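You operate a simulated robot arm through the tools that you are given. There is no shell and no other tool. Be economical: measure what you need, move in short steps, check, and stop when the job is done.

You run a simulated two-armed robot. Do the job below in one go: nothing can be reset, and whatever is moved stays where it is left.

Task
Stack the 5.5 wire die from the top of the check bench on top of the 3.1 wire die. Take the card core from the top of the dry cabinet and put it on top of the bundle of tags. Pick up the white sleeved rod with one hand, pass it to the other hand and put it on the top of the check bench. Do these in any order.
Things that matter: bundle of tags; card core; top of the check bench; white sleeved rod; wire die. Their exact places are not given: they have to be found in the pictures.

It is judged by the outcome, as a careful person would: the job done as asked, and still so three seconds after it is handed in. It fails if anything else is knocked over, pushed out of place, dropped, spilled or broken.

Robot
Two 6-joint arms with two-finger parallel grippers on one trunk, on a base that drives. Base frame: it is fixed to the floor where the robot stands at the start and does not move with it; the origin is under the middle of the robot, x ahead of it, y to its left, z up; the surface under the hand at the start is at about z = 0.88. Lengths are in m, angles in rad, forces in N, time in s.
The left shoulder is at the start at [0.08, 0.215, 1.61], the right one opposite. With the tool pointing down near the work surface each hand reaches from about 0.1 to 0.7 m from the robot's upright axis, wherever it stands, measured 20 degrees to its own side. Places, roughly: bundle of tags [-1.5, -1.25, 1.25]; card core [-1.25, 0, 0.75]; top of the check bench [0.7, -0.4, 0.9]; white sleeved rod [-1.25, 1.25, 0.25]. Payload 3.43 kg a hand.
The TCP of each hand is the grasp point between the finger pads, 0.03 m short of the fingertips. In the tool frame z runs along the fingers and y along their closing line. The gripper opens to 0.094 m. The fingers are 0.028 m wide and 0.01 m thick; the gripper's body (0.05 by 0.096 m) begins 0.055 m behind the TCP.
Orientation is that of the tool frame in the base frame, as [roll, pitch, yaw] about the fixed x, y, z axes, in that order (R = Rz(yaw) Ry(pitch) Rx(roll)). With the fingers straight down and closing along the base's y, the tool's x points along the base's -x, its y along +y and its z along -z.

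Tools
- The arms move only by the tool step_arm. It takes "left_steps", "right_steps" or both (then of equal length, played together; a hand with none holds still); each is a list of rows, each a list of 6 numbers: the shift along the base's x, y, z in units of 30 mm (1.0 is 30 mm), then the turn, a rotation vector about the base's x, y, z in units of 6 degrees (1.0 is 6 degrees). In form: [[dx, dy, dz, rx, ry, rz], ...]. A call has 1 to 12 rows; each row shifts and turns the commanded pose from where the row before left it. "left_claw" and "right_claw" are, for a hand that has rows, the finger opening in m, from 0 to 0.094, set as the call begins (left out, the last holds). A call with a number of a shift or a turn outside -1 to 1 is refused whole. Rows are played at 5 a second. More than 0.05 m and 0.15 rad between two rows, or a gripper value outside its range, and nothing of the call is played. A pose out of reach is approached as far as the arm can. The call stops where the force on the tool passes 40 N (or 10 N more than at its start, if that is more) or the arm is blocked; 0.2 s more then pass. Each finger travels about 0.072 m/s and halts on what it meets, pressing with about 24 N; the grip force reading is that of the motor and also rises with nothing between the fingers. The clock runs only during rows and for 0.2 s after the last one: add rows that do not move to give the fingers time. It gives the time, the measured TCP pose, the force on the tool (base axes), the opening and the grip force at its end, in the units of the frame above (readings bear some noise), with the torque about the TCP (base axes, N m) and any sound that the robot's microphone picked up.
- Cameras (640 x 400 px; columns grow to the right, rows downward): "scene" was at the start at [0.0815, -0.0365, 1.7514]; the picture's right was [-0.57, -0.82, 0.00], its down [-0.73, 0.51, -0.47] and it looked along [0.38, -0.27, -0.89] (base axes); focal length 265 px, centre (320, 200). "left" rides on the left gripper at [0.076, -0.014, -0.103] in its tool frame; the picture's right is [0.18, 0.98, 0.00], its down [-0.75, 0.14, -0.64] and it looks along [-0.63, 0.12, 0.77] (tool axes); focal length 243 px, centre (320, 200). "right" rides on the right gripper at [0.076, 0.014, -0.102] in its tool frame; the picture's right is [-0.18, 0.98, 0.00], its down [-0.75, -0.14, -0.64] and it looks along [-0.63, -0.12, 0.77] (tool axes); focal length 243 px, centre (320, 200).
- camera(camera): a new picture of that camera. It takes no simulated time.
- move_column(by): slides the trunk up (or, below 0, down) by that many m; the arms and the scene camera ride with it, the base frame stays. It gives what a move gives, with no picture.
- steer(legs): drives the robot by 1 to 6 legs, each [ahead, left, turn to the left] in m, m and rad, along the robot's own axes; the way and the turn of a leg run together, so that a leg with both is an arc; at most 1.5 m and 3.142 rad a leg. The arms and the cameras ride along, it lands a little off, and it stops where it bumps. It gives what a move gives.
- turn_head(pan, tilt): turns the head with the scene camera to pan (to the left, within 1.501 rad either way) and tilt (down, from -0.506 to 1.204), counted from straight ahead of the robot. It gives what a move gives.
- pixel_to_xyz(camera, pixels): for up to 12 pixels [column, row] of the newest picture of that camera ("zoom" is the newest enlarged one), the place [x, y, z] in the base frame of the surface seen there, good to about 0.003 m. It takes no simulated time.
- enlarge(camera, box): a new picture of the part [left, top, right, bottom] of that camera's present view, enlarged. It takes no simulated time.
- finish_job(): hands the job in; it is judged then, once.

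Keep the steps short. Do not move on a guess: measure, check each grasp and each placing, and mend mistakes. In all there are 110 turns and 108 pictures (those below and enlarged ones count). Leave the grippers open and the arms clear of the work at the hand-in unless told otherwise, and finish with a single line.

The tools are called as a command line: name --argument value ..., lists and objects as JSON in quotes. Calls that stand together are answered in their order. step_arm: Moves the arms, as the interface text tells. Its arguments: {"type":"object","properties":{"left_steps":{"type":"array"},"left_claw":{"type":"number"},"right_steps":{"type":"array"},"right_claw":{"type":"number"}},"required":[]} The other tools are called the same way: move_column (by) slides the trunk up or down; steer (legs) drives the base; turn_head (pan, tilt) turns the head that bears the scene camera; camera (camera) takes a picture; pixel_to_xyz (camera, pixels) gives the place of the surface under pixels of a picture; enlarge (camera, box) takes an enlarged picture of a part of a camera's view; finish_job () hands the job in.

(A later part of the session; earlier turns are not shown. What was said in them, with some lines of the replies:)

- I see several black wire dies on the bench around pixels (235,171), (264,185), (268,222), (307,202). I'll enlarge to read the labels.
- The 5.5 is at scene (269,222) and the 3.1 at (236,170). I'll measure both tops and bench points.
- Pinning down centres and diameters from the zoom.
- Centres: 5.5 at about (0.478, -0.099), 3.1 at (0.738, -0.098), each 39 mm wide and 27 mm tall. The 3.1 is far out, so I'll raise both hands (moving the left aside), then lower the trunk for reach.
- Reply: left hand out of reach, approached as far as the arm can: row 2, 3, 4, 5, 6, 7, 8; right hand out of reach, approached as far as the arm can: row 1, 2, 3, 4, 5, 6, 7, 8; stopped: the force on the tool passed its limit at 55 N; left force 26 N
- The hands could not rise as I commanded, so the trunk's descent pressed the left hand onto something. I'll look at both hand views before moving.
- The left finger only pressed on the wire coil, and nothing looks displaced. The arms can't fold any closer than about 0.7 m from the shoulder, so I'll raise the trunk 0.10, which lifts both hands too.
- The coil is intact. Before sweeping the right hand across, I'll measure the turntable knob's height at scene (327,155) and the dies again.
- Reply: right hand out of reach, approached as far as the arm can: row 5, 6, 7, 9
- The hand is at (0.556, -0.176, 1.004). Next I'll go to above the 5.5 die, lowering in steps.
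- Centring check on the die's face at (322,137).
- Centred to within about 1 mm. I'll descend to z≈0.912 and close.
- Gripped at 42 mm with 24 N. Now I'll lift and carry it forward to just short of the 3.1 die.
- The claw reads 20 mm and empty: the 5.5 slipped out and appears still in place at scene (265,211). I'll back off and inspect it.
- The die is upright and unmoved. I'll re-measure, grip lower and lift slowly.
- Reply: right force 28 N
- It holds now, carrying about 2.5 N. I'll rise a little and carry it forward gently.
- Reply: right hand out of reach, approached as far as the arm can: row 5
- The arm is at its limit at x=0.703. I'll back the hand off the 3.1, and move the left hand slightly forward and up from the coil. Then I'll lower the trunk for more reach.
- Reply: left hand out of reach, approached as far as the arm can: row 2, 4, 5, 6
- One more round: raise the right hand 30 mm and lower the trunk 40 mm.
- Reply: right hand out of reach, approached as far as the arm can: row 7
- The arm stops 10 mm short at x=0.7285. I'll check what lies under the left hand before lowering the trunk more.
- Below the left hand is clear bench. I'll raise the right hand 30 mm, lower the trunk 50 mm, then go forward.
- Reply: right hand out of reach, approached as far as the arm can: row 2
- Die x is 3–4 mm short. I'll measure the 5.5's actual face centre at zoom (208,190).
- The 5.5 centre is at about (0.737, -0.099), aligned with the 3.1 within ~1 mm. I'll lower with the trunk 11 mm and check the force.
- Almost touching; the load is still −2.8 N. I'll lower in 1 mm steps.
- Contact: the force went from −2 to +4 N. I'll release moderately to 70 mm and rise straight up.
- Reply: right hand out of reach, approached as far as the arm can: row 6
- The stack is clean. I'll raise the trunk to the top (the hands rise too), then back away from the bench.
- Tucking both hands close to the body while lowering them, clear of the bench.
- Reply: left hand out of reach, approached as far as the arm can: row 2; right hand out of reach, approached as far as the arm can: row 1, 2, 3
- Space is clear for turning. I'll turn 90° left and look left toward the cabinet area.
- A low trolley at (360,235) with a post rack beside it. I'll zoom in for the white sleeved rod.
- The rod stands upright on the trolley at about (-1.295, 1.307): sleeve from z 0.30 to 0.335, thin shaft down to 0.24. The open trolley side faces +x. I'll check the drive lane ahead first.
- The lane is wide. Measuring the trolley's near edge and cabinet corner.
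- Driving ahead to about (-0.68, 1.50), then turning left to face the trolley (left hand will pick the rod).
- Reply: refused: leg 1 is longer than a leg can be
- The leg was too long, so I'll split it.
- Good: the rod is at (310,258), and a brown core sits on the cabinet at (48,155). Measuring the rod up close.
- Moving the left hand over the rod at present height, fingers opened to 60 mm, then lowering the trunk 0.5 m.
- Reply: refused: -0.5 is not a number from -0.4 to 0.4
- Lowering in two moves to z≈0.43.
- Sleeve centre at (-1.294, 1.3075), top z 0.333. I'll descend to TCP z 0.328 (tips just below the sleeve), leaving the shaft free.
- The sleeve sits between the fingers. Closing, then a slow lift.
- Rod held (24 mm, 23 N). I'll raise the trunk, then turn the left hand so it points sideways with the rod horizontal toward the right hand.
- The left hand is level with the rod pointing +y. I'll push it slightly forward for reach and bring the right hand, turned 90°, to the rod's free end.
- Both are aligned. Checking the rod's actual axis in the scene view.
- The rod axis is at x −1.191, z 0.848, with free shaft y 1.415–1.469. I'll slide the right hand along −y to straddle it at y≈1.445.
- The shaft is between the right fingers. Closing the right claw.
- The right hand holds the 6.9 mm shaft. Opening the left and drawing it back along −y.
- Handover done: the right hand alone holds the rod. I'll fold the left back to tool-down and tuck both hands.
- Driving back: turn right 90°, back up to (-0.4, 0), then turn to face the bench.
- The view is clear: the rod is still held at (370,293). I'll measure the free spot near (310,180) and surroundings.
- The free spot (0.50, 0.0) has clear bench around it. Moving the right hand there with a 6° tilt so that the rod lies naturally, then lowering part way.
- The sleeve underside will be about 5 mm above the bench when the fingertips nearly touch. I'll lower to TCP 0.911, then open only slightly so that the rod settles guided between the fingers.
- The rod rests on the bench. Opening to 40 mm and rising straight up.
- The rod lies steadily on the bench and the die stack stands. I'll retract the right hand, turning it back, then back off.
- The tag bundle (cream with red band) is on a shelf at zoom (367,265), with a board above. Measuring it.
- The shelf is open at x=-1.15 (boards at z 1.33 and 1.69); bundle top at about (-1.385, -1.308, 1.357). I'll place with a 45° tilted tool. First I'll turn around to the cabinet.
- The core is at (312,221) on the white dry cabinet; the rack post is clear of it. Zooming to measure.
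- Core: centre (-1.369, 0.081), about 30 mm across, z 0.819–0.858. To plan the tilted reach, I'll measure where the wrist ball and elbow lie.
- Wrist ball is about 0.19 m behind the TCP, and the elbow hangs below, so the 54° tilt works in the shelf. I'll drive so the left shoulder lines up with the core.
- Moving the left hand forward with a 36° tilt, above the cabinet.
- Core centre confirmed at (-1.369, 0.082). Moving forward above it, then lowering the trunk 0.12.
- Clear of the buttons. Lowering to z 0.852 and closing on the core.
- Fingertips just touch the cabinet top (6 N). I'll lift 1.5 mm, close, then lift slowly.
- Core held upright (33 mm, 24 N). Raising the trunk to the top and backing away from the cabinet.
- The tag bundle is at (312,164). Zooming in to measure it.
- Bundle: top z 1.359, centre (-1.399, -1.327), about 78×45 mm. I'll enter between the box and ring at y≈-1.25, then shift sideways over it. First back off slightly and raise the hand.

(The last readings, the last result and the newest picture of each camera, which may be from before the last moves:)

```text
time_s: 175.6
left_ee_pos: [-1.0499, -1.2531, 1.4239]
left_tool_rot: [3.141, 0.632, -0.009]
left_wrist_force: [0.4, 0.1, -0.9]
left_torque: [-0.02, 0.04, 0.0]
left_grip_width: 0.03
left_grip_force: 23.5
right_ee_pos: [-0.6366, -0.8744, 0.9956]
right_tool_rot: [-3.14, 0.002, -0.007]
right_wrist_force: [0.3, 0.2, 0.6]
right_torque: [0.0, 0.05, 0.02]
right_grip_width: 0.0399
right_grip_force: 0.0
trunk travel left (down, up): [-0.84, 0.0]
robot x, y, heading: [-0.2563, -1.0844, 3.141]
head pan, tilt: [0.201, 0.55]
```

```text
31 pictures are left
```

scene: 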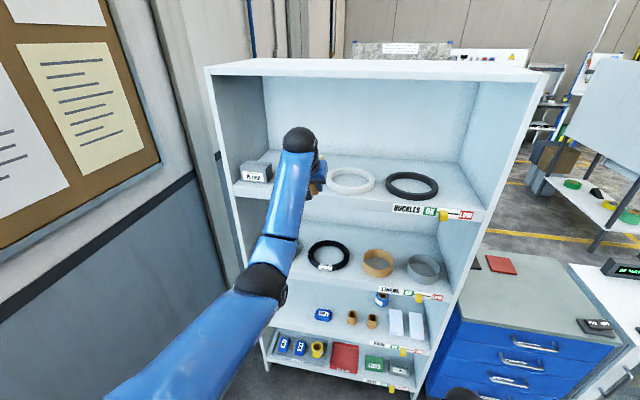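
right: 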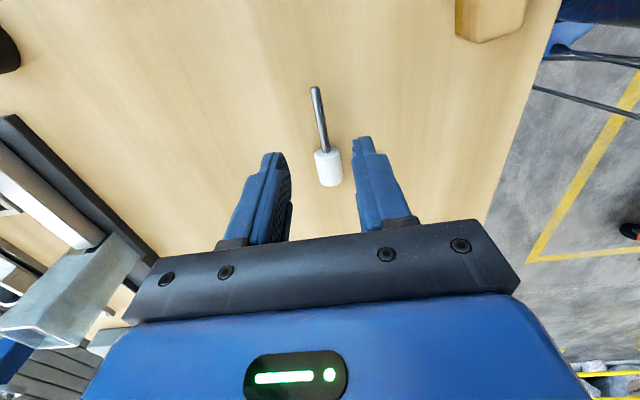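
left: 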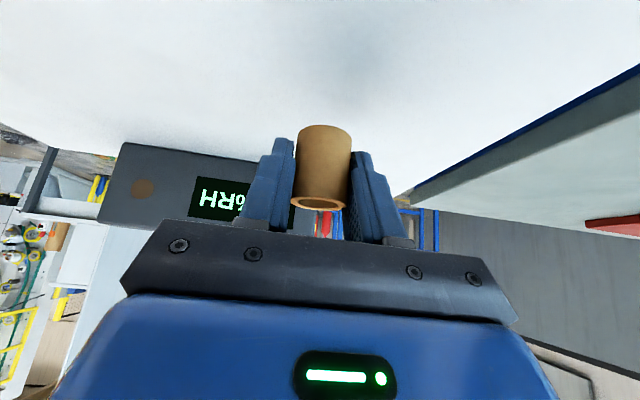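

The grip width went from 33 to 30 mm, so the core may have shifted. Checking the left camera.

camera --camera "left"

```text
30 pictures are left
```

left: 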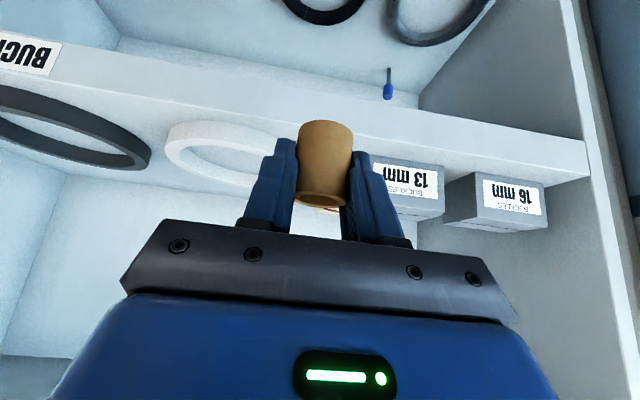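

pixel_to_xyz --camera "left" --pixels '[[325, 124], [325, 135], [325, 160], [325, 185], [322, 193], [322, 206], [303, 196], [344, 196], [302, 150], [348, 150]]'

enlarge --camera "left" --box '[260, 100, 400, 220]'

```text
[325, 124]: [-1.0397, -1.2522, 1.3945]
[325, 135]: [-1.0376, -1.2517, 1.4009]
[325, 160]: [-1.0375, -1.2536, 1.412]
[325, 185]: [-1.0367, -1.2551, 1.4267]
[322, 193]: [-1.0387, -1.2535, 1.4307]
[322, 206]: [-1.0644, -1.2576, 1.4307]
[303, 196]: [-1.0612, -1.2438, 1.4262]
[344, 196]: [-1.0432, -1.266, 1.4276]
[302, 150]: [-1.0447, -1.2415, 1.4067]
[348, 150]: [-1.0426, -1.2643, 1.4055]
```

```text
3.33 times, centred on (330, 160) of left
```

zoom: 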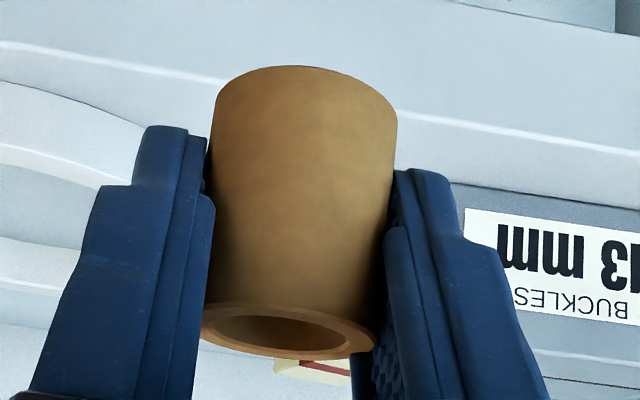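

The core is still essentially upright, with its bottom 32 mm below the TCP. I'll drive ahead 0.30 m so the hand enters the shelf gap.

steer --legs '[[0.3, 0, 0]]'

camera --camera "scene"

camera --camera "left"

```text
time_s: 177.6
left_ee_pos: [-1.343, -1.25, 1.4267]
left_tool_rot: [3.14, 0.635, -0.008]
left_wrist_force: [0.2, 0.3, -0.2]
left_torque: [0.02, 0.05, 0.04]
left_grip_width: 0.0304
left_grip_force: 24.0
right_ee_pos: [-0.9295, -0.873, 0.9976]
right_tool_rot: [3.141, 0.005, -0.005]
right_wrist_force: [1.1, 0.0, 0.8]
right_torque: [0.0, 0.0, -0.01]
right_grip_width: 0.04
right_grip_force: 0.0
trunk travel left (down, up): [-0.84, 0.0]
robot x, y, heading: [-0.5509, -1.0788, 3.138]
head pan, tilt: [0.201, 0.55]
```

```text
28 pictures are left
```

scene: 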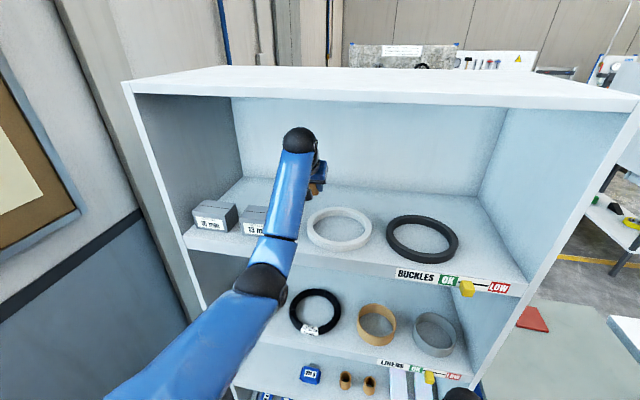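

```text
27 pictures are left
```

left: 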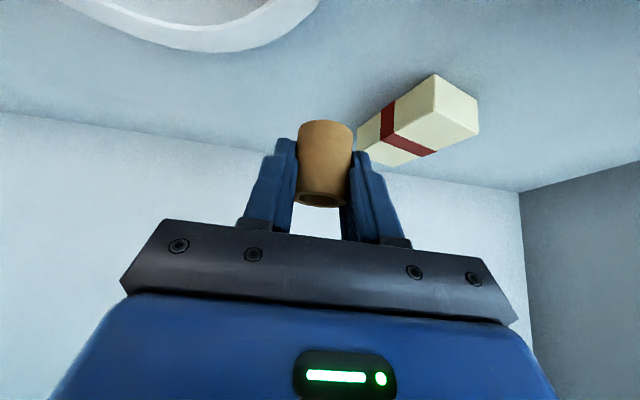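

Inside the shelf. Measuring the bundle from the hand camera.

pixel_to_xyz --camera "left" --pixels '[[436, 118], [476, 132], [398, 162], [440, 150], [410, 130], [432, 80], [470, 110], [425, 146], [364, 140], [405, 142]]'

enlarge --camera "left" --box '[280, 60, 500, 220]'

```text
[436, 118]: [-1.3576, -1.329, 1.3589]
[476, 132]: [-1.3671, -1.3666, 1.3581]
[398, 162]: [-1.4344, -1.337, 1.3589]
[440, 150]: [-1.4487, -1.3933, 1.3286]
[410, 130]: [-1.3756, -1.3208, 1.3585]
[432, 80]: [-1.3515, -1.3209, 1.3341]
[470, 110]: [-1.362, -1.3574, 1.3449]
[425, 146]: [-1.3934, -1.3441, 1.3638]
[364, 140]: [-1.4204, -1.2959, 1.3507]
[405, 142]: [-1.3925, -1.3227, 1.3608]
```

```text
2.50 times, centred on (390, 140) of left
```

zoom: 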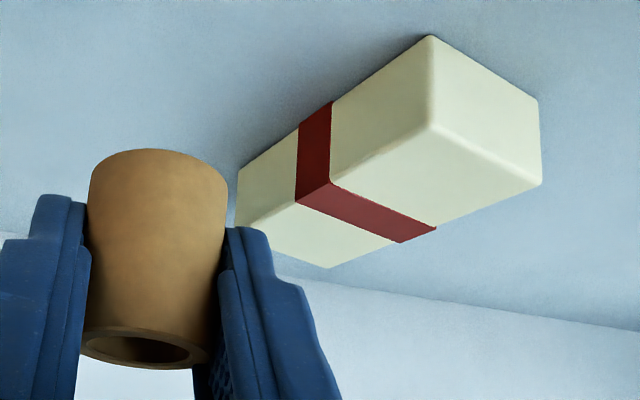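

Bundle centre confirmed at (-1.398, -1.329). Shifting slowly over it.

step_arm --left_steps '[[-0.2, -0.2, 0, 0, 0, 0], [-0.4, -0.4, 0, 0, 0, 0], [-0.4, -0.5, 0, 0, 0, 0], [-0.4, -0.5, 0, 0, 0, 0], [-0.3, -0.5, 0, 0, 0, 0], [0, -0.4, 0, 0, 0, 0], [0, -0.1, 0, 0, 0, 0], [0, 0, 0, 0, 0, 0]]'

camera --camera "left"

enlarge --camera "scene" --box '[190, 110, 370, 245]'

```text
time_s: 179.4
left_ee_pos: [-1.3977, -1.3284, 1.4238]
left_tool_rot: [3.14, 0.631, -0.01]
left_wrist_force: [-0.6, 0.0, -0.1]
left_torque: [0.03, 0.01, -0.02]
left_grip_width: 0.0303
left_grip_force: 24.3
right_ee_pos: [-0.9324, -0.8724, 0.9955]
right_tool_rot: [3.14, 0.003, -0.005]
right_wrist_force: [-0.6, -0.2, -1.3]
right_torque: [-0.01, 0.02, 0.01]
right_grip_width: 0.0399
right_grip_force: 0.0
trunk travel left (down, up): [-0.84, 0.0]
robot x, y, heading: [-0.554, -1.0794, 3.134]
head pan, tilt: [0.201, 0.55]
```

```text
25 pictures are left
```

left: 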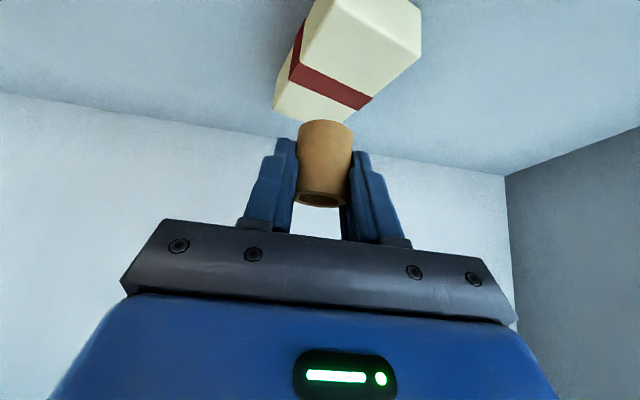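

```text
2.96 times, centred on (280, 178) of scene
```

zoom: 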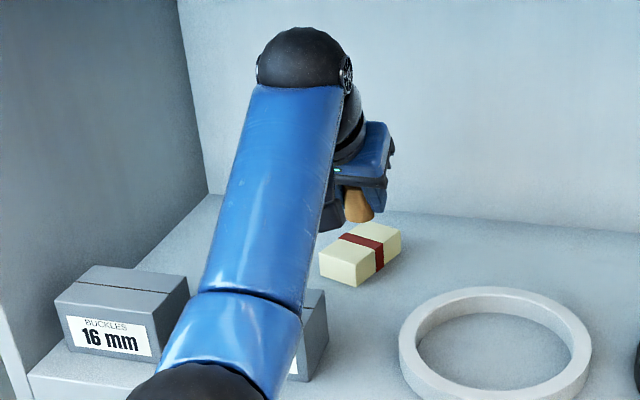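

Measuring core position against the bundle once more.

pixel_to_xyz --camera "left" --pixels '[[325, 126], [325, 160], [325, 188], [300, 140], [350, 140], [415, 45], [300, 42], [340, 115], [280, 105], [372, 100]]'

```text
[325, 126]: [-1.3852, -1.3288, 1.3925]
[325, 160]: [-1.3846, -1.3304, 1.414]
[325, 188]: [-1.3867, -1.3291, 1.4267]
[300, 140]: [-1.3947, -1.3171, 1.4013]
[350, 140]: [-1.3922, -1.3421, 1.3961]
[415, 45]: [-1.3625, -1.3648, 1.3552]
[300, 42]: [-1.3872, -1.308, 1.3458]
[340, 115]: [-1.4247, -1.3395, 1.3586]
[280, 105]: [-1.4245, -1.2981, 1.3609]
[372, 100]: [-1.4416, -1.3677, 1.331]
```

Aligned to within 1–2 mm. Lowering slowly 28 mm, then by feel.

step_arm --left_steps '[[0, 0, -0.2, 0, 0, 0], [0, 0, -0.25, 0, 0, 0], [0, 0, -0.25, 0, 0, 0], [0, 0, -0.15, 0, 0, 0], [0, 0, -0.08, 0, 0, 0], [0, 0, 0, 0, 0, 0]]'

step_arm --left_steps '[[0, 0, -0.04, 0, 0, 0], [0, 0, 0, 0, 0, 0]]'

camera --camera "left"

```text
time_s: 180.8
left_ee_pos: [-1.3965, -1.3284, 1.3968]
left_tool_rot: [3.14, 0.63, -0.009]
left_wrist_force: [-0.1, -0.1, -0.2]
left_torque: [0.01, 0.01, 0.0]
left_grip_width: 0.0302
left_grip_force: 24.2
right_ee_pos: [-0.9322, -0.8733, 0.9971]
right_tool_rot: [-3.14, 0.001, -0.005]
right_wrist_force: [-0.4, 0.7, 0.5]
right_torque: [-0.02, 0.05, 0.02]
right_grip_width: 0.0401
right_grip_force: 0.1
trunk travel left (down, up): [-0.84, 0.0]
robot x, y, heading: [-0.5486, -1.0816, 3.134]
head pan, tilt: [0.201, 0.55]
```

```text
time_s: 181.4
left_ee_pos: [-1.3969, -1.3289, 1.396]
left_tool_rot: [3.141, 0.633, -0.008]
left_wrist_force: [0.5, 0.0, -0.7]
left_torque: [-0.02, 0.02, -0.02]
left_grip_width: 0.0299
left_grip_force: 24.2
right_ee_pos: [-0.9317, -0.8724, 0.9958]
right_tool_rot: [-3.14, 0.0, -0.006]
right_wrist_force: [-0.4, 0.9, 0.3]
right_torque: [0.02, 0.01, -0.01]
right_grip_width: 0.04
right_grip_force: 0.1
trunk travel left (down, up): [-0.84, 0.0]
robot x, y, heading: [-0.5495, -1.0812, 3.141]
head pan, tilt: [0.201, 0.55]
```

```text
23 pictures are left
```

left: 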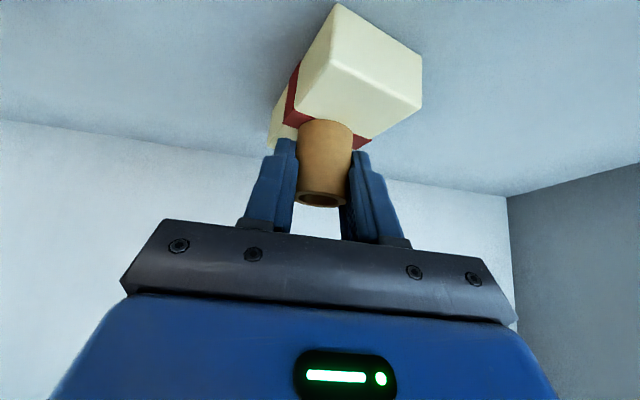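

Not touching yet; stepping down 1.5 mm at a time.

step_arm --left_steps '[[0, 0, -0.05, 0, 0, 0], [0, 0, 0, 0, 0, 0]]'

step_arm --left_steps '[[0, 0, -0.05, 0, 0, 0], [0, 0, 0, 0, 0, 0]]'

```text
time_s: 182.0
left_ee_pos: [-1.397, -1.3274, 1.3926]
left_tool_rot: [3.14, 0.633, -0.008]
left_wrist_force: [-0.1, 0.2, 0.9]
left_torque: [-0.03, 0.02, -0.01]
left_grip_width: 0.0298
left_grip_force: 24.6
right_ee_pos: [-0.9318, -0.8734, 0.9974]
right_tool_rot: [-3.14, 0.003, -0.005]
right_wrist_force: [0.0, 0.8, -0.1]
right_torque: [0.0, -0.01, 0.0]
right_grip_width: 0.0401
right_grip_force: 0.2
trunk travel left (down, up): [-0.84, 0.0]
robot x, y, heading: [-0.5528, -1.0795, 3.137]
head pan, tilt: [0.201, 0.55]
```

```text
time_s: 182.6
left_ee_pos: [-1.3971, -1.3276, 1.3949]
left_tool_rot: [3.14, 0.633, -0.007]
left_wrist_force: [-3.7, -0.4, 8.5]
left_torque: [-0.04, 0.05, 0.0]
left_grip_width: 0.03
left_grip_force: 24.3
right_ee_pos: [-0.9316, -0.8712, 0.9973]
right_tool_rot: [3.141, 0.003, -0.004]
right_wrist_force: [0.1, -0.1, 0.1]
right_torque: [-0.01, 0.02, 0.0]
right_grip_width: 0.0402
right_grip_force: 0.1
trunk travel left (down, up): [-0.84, 0.0]
robot x, y, heading: [-0.5508, -1.0777, 3.132]
head pan, tilt: [0.201, 0.55]
```

Contact (8.5 N). I'll ease up 0.6 mm and open the claw gently to 36 mm first.

step_arm --left_steps '[[0, 0, 0.02, 0, 0, 0], [0, 0, 0, 0, 0, 0]]'

step_arm --left_steps '[[0, 0, 0, 0, 0, 0], [0, 0, 0, 0, 0, 0], [0, 0, 0, 0, 0, 0]]' --left_claw 0.036

camera --camera "left"

```text
time_s: 183.2
left_ee_pos: [-1.3953, -1.3265, 1.3936]
left_tool_rot: [3.14, 0.636, -0.008]
left_wrist_force: [-3.5, -0.3, 9.8]
left_torque: [0.0, 0.11, -0.03]
left_grip_width: 0.03
left_grip_force: 23.8
right_ee_pos: [-0.9322, -0.8723, 0.9964]
right_tool_rot: [-3.141, 0.004, -0.004]
right_wrist_force: [-0.5, -0.3, -0.6]
right_torque: [-0.03, 0.01, 0.0]
right_grip_width: 0.04
right_grip_force: 0.1
trunk travel left (down, up): [-0.84, 0.0]
robot x, y, heading: [-0.5524, -1.081, 3.137]
head pan, tilt: [0.201, 0.55]
```

```text
time_s: 184.0
left_ee_pos: [-1.3965, -1.3264, 1.3924]
left_tool_rot: [3.139, 0.631, -0.009]
left_wrist_force: [0.8, 0.2, 3.3]
left_torque: [-0.02, -0.01, -0.01]
left_grip_width: 0.0351
left_grip_force: 0.1
right_ee_pos: [-0.9314, -0.8717, 0.996]
right_tool_rot: [-3.141, 0.003, -0.005]
right_wrist_force: [0.5, 0.8, 0.5]
right_torque: [-0.01, -0.02, 0.01]
right_grip_width: 0.0401
right_grip_force: 0.2
trunk travel left (down, up): [-0.84, 0.0]
robot x, y, heading: [-0.5509, -1.0781, 3.136]
head pan, tilt: [0.201, 0.55]
```

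```text
22 pictures are left
```

left: 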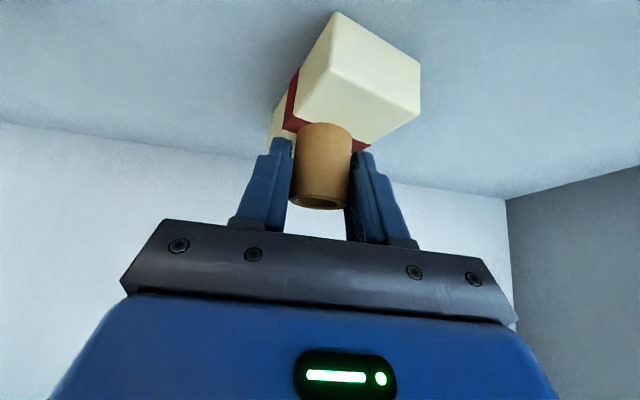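

The core stands; fingertips still rest lightly on the bundle. I'll lift 1.5 mm, open to 60 mm, then check.

step_arm --left_steps '[[0, 0, 0.06, 0, 0, 0], [0, 0, 0, 0, 0, 0]]'

step_arm --left_steps '[[0, 0, 0, 0, 0, 0], [0, 0, 0, 0, 0, 0], [0, 0, 0, 0, 0, 0]]' --left_claw 0.06

camera --camera "left"

```text
time_s: 184.6
left_ee_pos: [-1.397, -1.3278, 1.3954]
left_tool_rot: [-3.14, 0.632, -0.01]
left_wrist_force: [0.2, 0.6, -0.1]
left_torque: [-0.02, -0.01, 0.0]
left_grip_width: 0.0359
left_grip_force: 0.0
right_ee_pos: [-0.9324, -0.8726, 0.9957]
right_tool_rot: [-3.139, 0.003, -0.006]
right_wrist_force: [-1.5, 0.6, 0.0]
right_torque: [0.02, -0.02, 0.01]
right_grip_width: 0.0404
right_grip_force: 0.1
trunk travel left (down, up): [-0.84, 0.0]
robot x, y, heading: [-0.5498, -1.0776, 3.134]
head pan, tilt: [0.201, 0.55]
```

```text
time_s: 185.4
left_ee_pos: [-1.397, -1.3288, 1.3935]
left_tool_rot: [3.14, 0.632, -0.008]
left_wrist_force: [0.3, -0.2, -0.4]
left_torque: [-0.01, 0.04, 0.02]
left_grip_width: 0.06
left_grip_force: 0.0
right_ee_pos: [-0.9323, -0.872, 0.9954]
right_tool_rot: [-3.14, 0.001, -0.005]
right_wrist_force: [-0.5, -0.9, -0.5]
right_torque: [0.0, 0.01, -0.01]
right_grip_width: 0.0399
right_grip_force: 0.0
trunk travel left (down, up): [-0.84, 0.0]
robot x, y, heading: [-0.5499, -1.0812, 3.136]
head pan, tilt: [0.201, 0.55]
```

```text
21 pictures are left
```

left: 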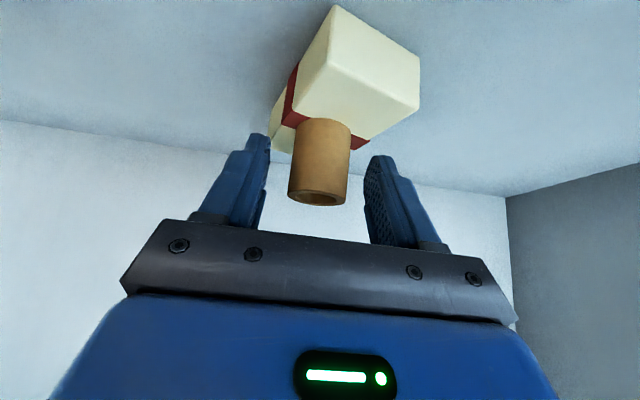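

The core stands free. Retreating up and back, then sideways to the gap.

step_arm --left_steps '[[0.3, 0, 0.3, 0, 0, 0], [0.5, 0, 0.4, 0, 0, 0], [0.6, 0, 0.4, 0, 0, 0], [0.6, 0, 0.1, 0, 0, 0], [0.3, 0.5, 0, 0, 0, 0], [0, 0.8, 0, 0, 0, 0], [0, 0.8, 0, 0, 0, 0], [0, 0.5, 0, 0, 0, 0], [0, 0, 0, 0, 0, 0]]'

steer --legs '[[-0.3, 0, 0]]'

enlarge --camera "scene" --box '[230, 110, 410, 230]'

camera --camera "left"

```text
time_s: 187.4
left_ee_pos: [-1.3274, -1.2505, 1.4291]
left_tool_rot: [-3.141, 0.633, -0.008]
left_wrist_force: [-0.6, 0.3, 0.1]
left_torque: [0.02, -0.01, -0.02]
left_grip_width: 0.0602
left_grip_force: 0.0
right_ee_pos: [-0.9317, -0.873, 0.9962]
right_tool_rot: [-3.14, 0.002, -0.004]
right_wrist_force: [0.3, 0.2, 0.6]
right_torque: [0.0, 0.03, 0.02]
right_grip_width: 0.04
right_grip_force: 0.1
trunk travel left (down, up): [-0.84, 0.0]
robot x, y, heading: [-0.5488, -1.0799, 3.137]
head pan, tilt: [0.201, 0.55]
```

```text
time_s: 189.4
left_ee_pos: [-1.0369, -1.2502, 1.4286]
left_tool_rot: [-3.14, 0.628, -0.01]
left_wrist_force: [0.8, 0.5, -0.4]
left_torque: [0.05, 0.0, 0.02]
left_grip_width: 0.06
left_grip_force: 0.0
right_ee_pos: [-0.6389, -0.8743, 0.9958]
right_tool_rot: [-3.14, -0.001, -0.005]
right_wrist_force: [-0.1, 1.1, -0.6]
right_torque: [-0.01, -0.04, -0.02]
right_grip_width: 0.0398
right_grip_force: 0.1
trunk travel left (down, up): [-0.84, 0.0]
robot x, y, heading: [-0.2548, -1.079, 3.131]
head pan, tilt: [0.201, 0.55]
```

```text
3.33 times, centred on (320, 170) of scene
```

zoom: 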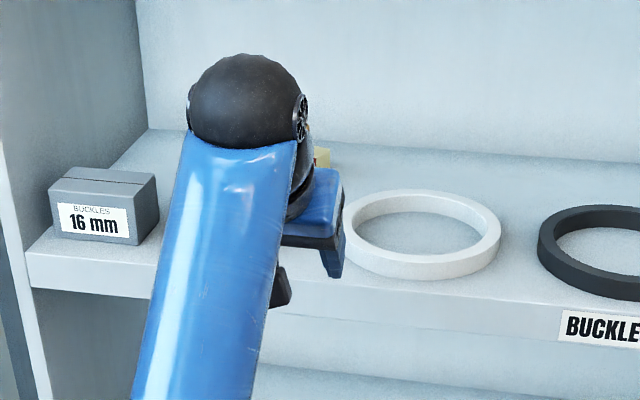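

```text
19 pictures are left
```

left: 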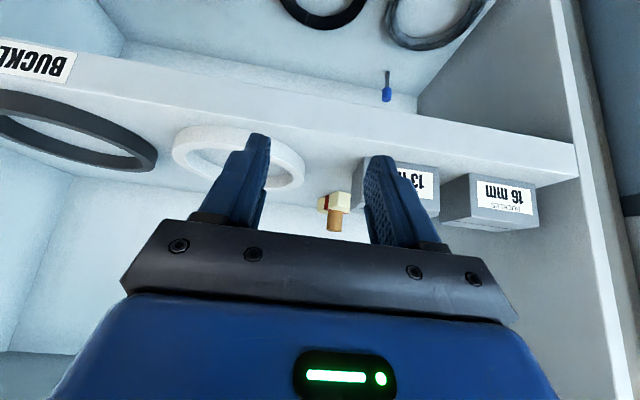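

The core stands on the bundle at left view (335,215). I'll lower the left arm clear of the shelf and take one last look.

step_arm --left_steps '[[0.3, 0, -0.5, 0, 0, 0], [0.2, 0, -0.9, 0, 0, 0], [0.13, 0, -0.9, 0, 0, 0], [0.13, 0, -0.9, 0, 0, 0], [0.13, 0, -0.9, 0, 0, 0], [0.13, 0, -0.9, 0, 0, 0], [0.13, 0, -0.9, 0, 0, 0], [0.13, 0, -0.9, 0, 0, 0], [0.13, 0, -0.9, 0, 0, 0], [0.13, 0, -0.9, 0, 0, 0], [0.13, 0, -0.9, 0, 0, 0], [0, 0, -0.9, 0, 0, 0]]' --left_claw 0.09

step_arm --right_steps '[[0, 0, 0, 0, 0, 0], [0, 0, 0, 0, 0, 0], [0, 0, 0, 0, 0, 0]]' --right_claw 0.09

enlarge --camera "scene" --box '[230, 110, 410, 230]'

```text
time_s: 192.0
left_ee_pos: [-0.9847, -1.25, 1.1164]
left_tool_rot: [3.142, 0.631, -0.01]
left_wrist_force: [-0.7, -0.8, -0.7]
left_torque: [0.01, -0.01, 0.0]
left_grip_width: 0.0899
left_grip_force: 0.1
right_ee_pos: [-0.6372, -0.8733, 0.9976]
right_tool_rot: [-3.14, 0.0, -0.007]
right_wrist_force: [0.4, 0.4, -0.8]
right_torque: [-0.01, 0.03, -0.02]
right_grip_width: 0.0399
right_grip_force: 0.2
trunk travel left (down, up): [-0.84, 0.0]
robot x, y, heading: [-0.2542, -1.0815, 3.132]
head pan, tilt: [0.201, 0.55]
```

```text
time_s: 192.8
left_ee_pos: [-0.9832, -1.2481, 1.1166]
left_tool_rot: [-3.141, 0.632, -0.012]
left_wrist_force: [-0.4, 0.5, -0.1]
left_torque: [-0.02, -0.02, -0.01]
left_grip_width: 0.0902
left_grip_force: 0.0
right_ee_pos: [-0.6373, -0.8745, 0.9963]
right_tool_rot: [-3.139, 0.003, -0.007]
right_wrist_force: [-0.1, 0.3, 0.1]
right_torque: [0.03, -0.03, -0.02]
right_grip_width: 0.0899
right_grip_force: 0.1
trunk travel left (down, up): [-0.84, 0.0]
robot x, y, heading: [-0.2555, -1.0806, 3.131]
head pan, tilt: [0.201, 0.55]
```

```text
3.33 times, centred on (320, 170) of scene
```

zoom: 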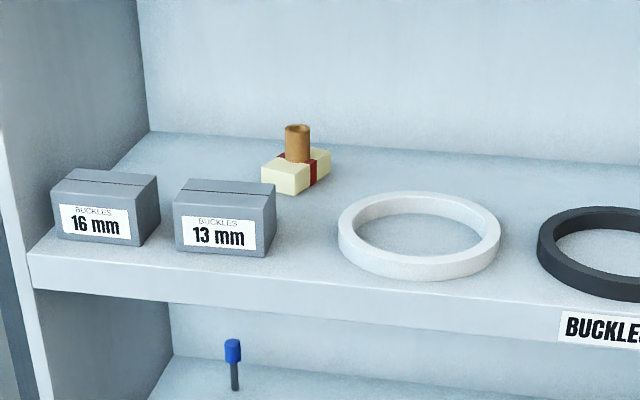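

The core stands upright on the bundle, and its neighbours are undisturbed. The die stack and rod were checked on the bench, both grippers are open and the arms are clear, so I'm handing in.

finish_job

```text
The job is handed in.
```

The 5.5 die is stacked on the 3.1 die, the card core stands on the bundle of tags, and the white sleeved rod was passed from the left hand to the right and lies on the check bench. I last saw the dies and rod in place partway through the job, before driving off to the cabinet, and early on the left hand briefly pressed the wire coil and bench at about 55 N with no visible shift.
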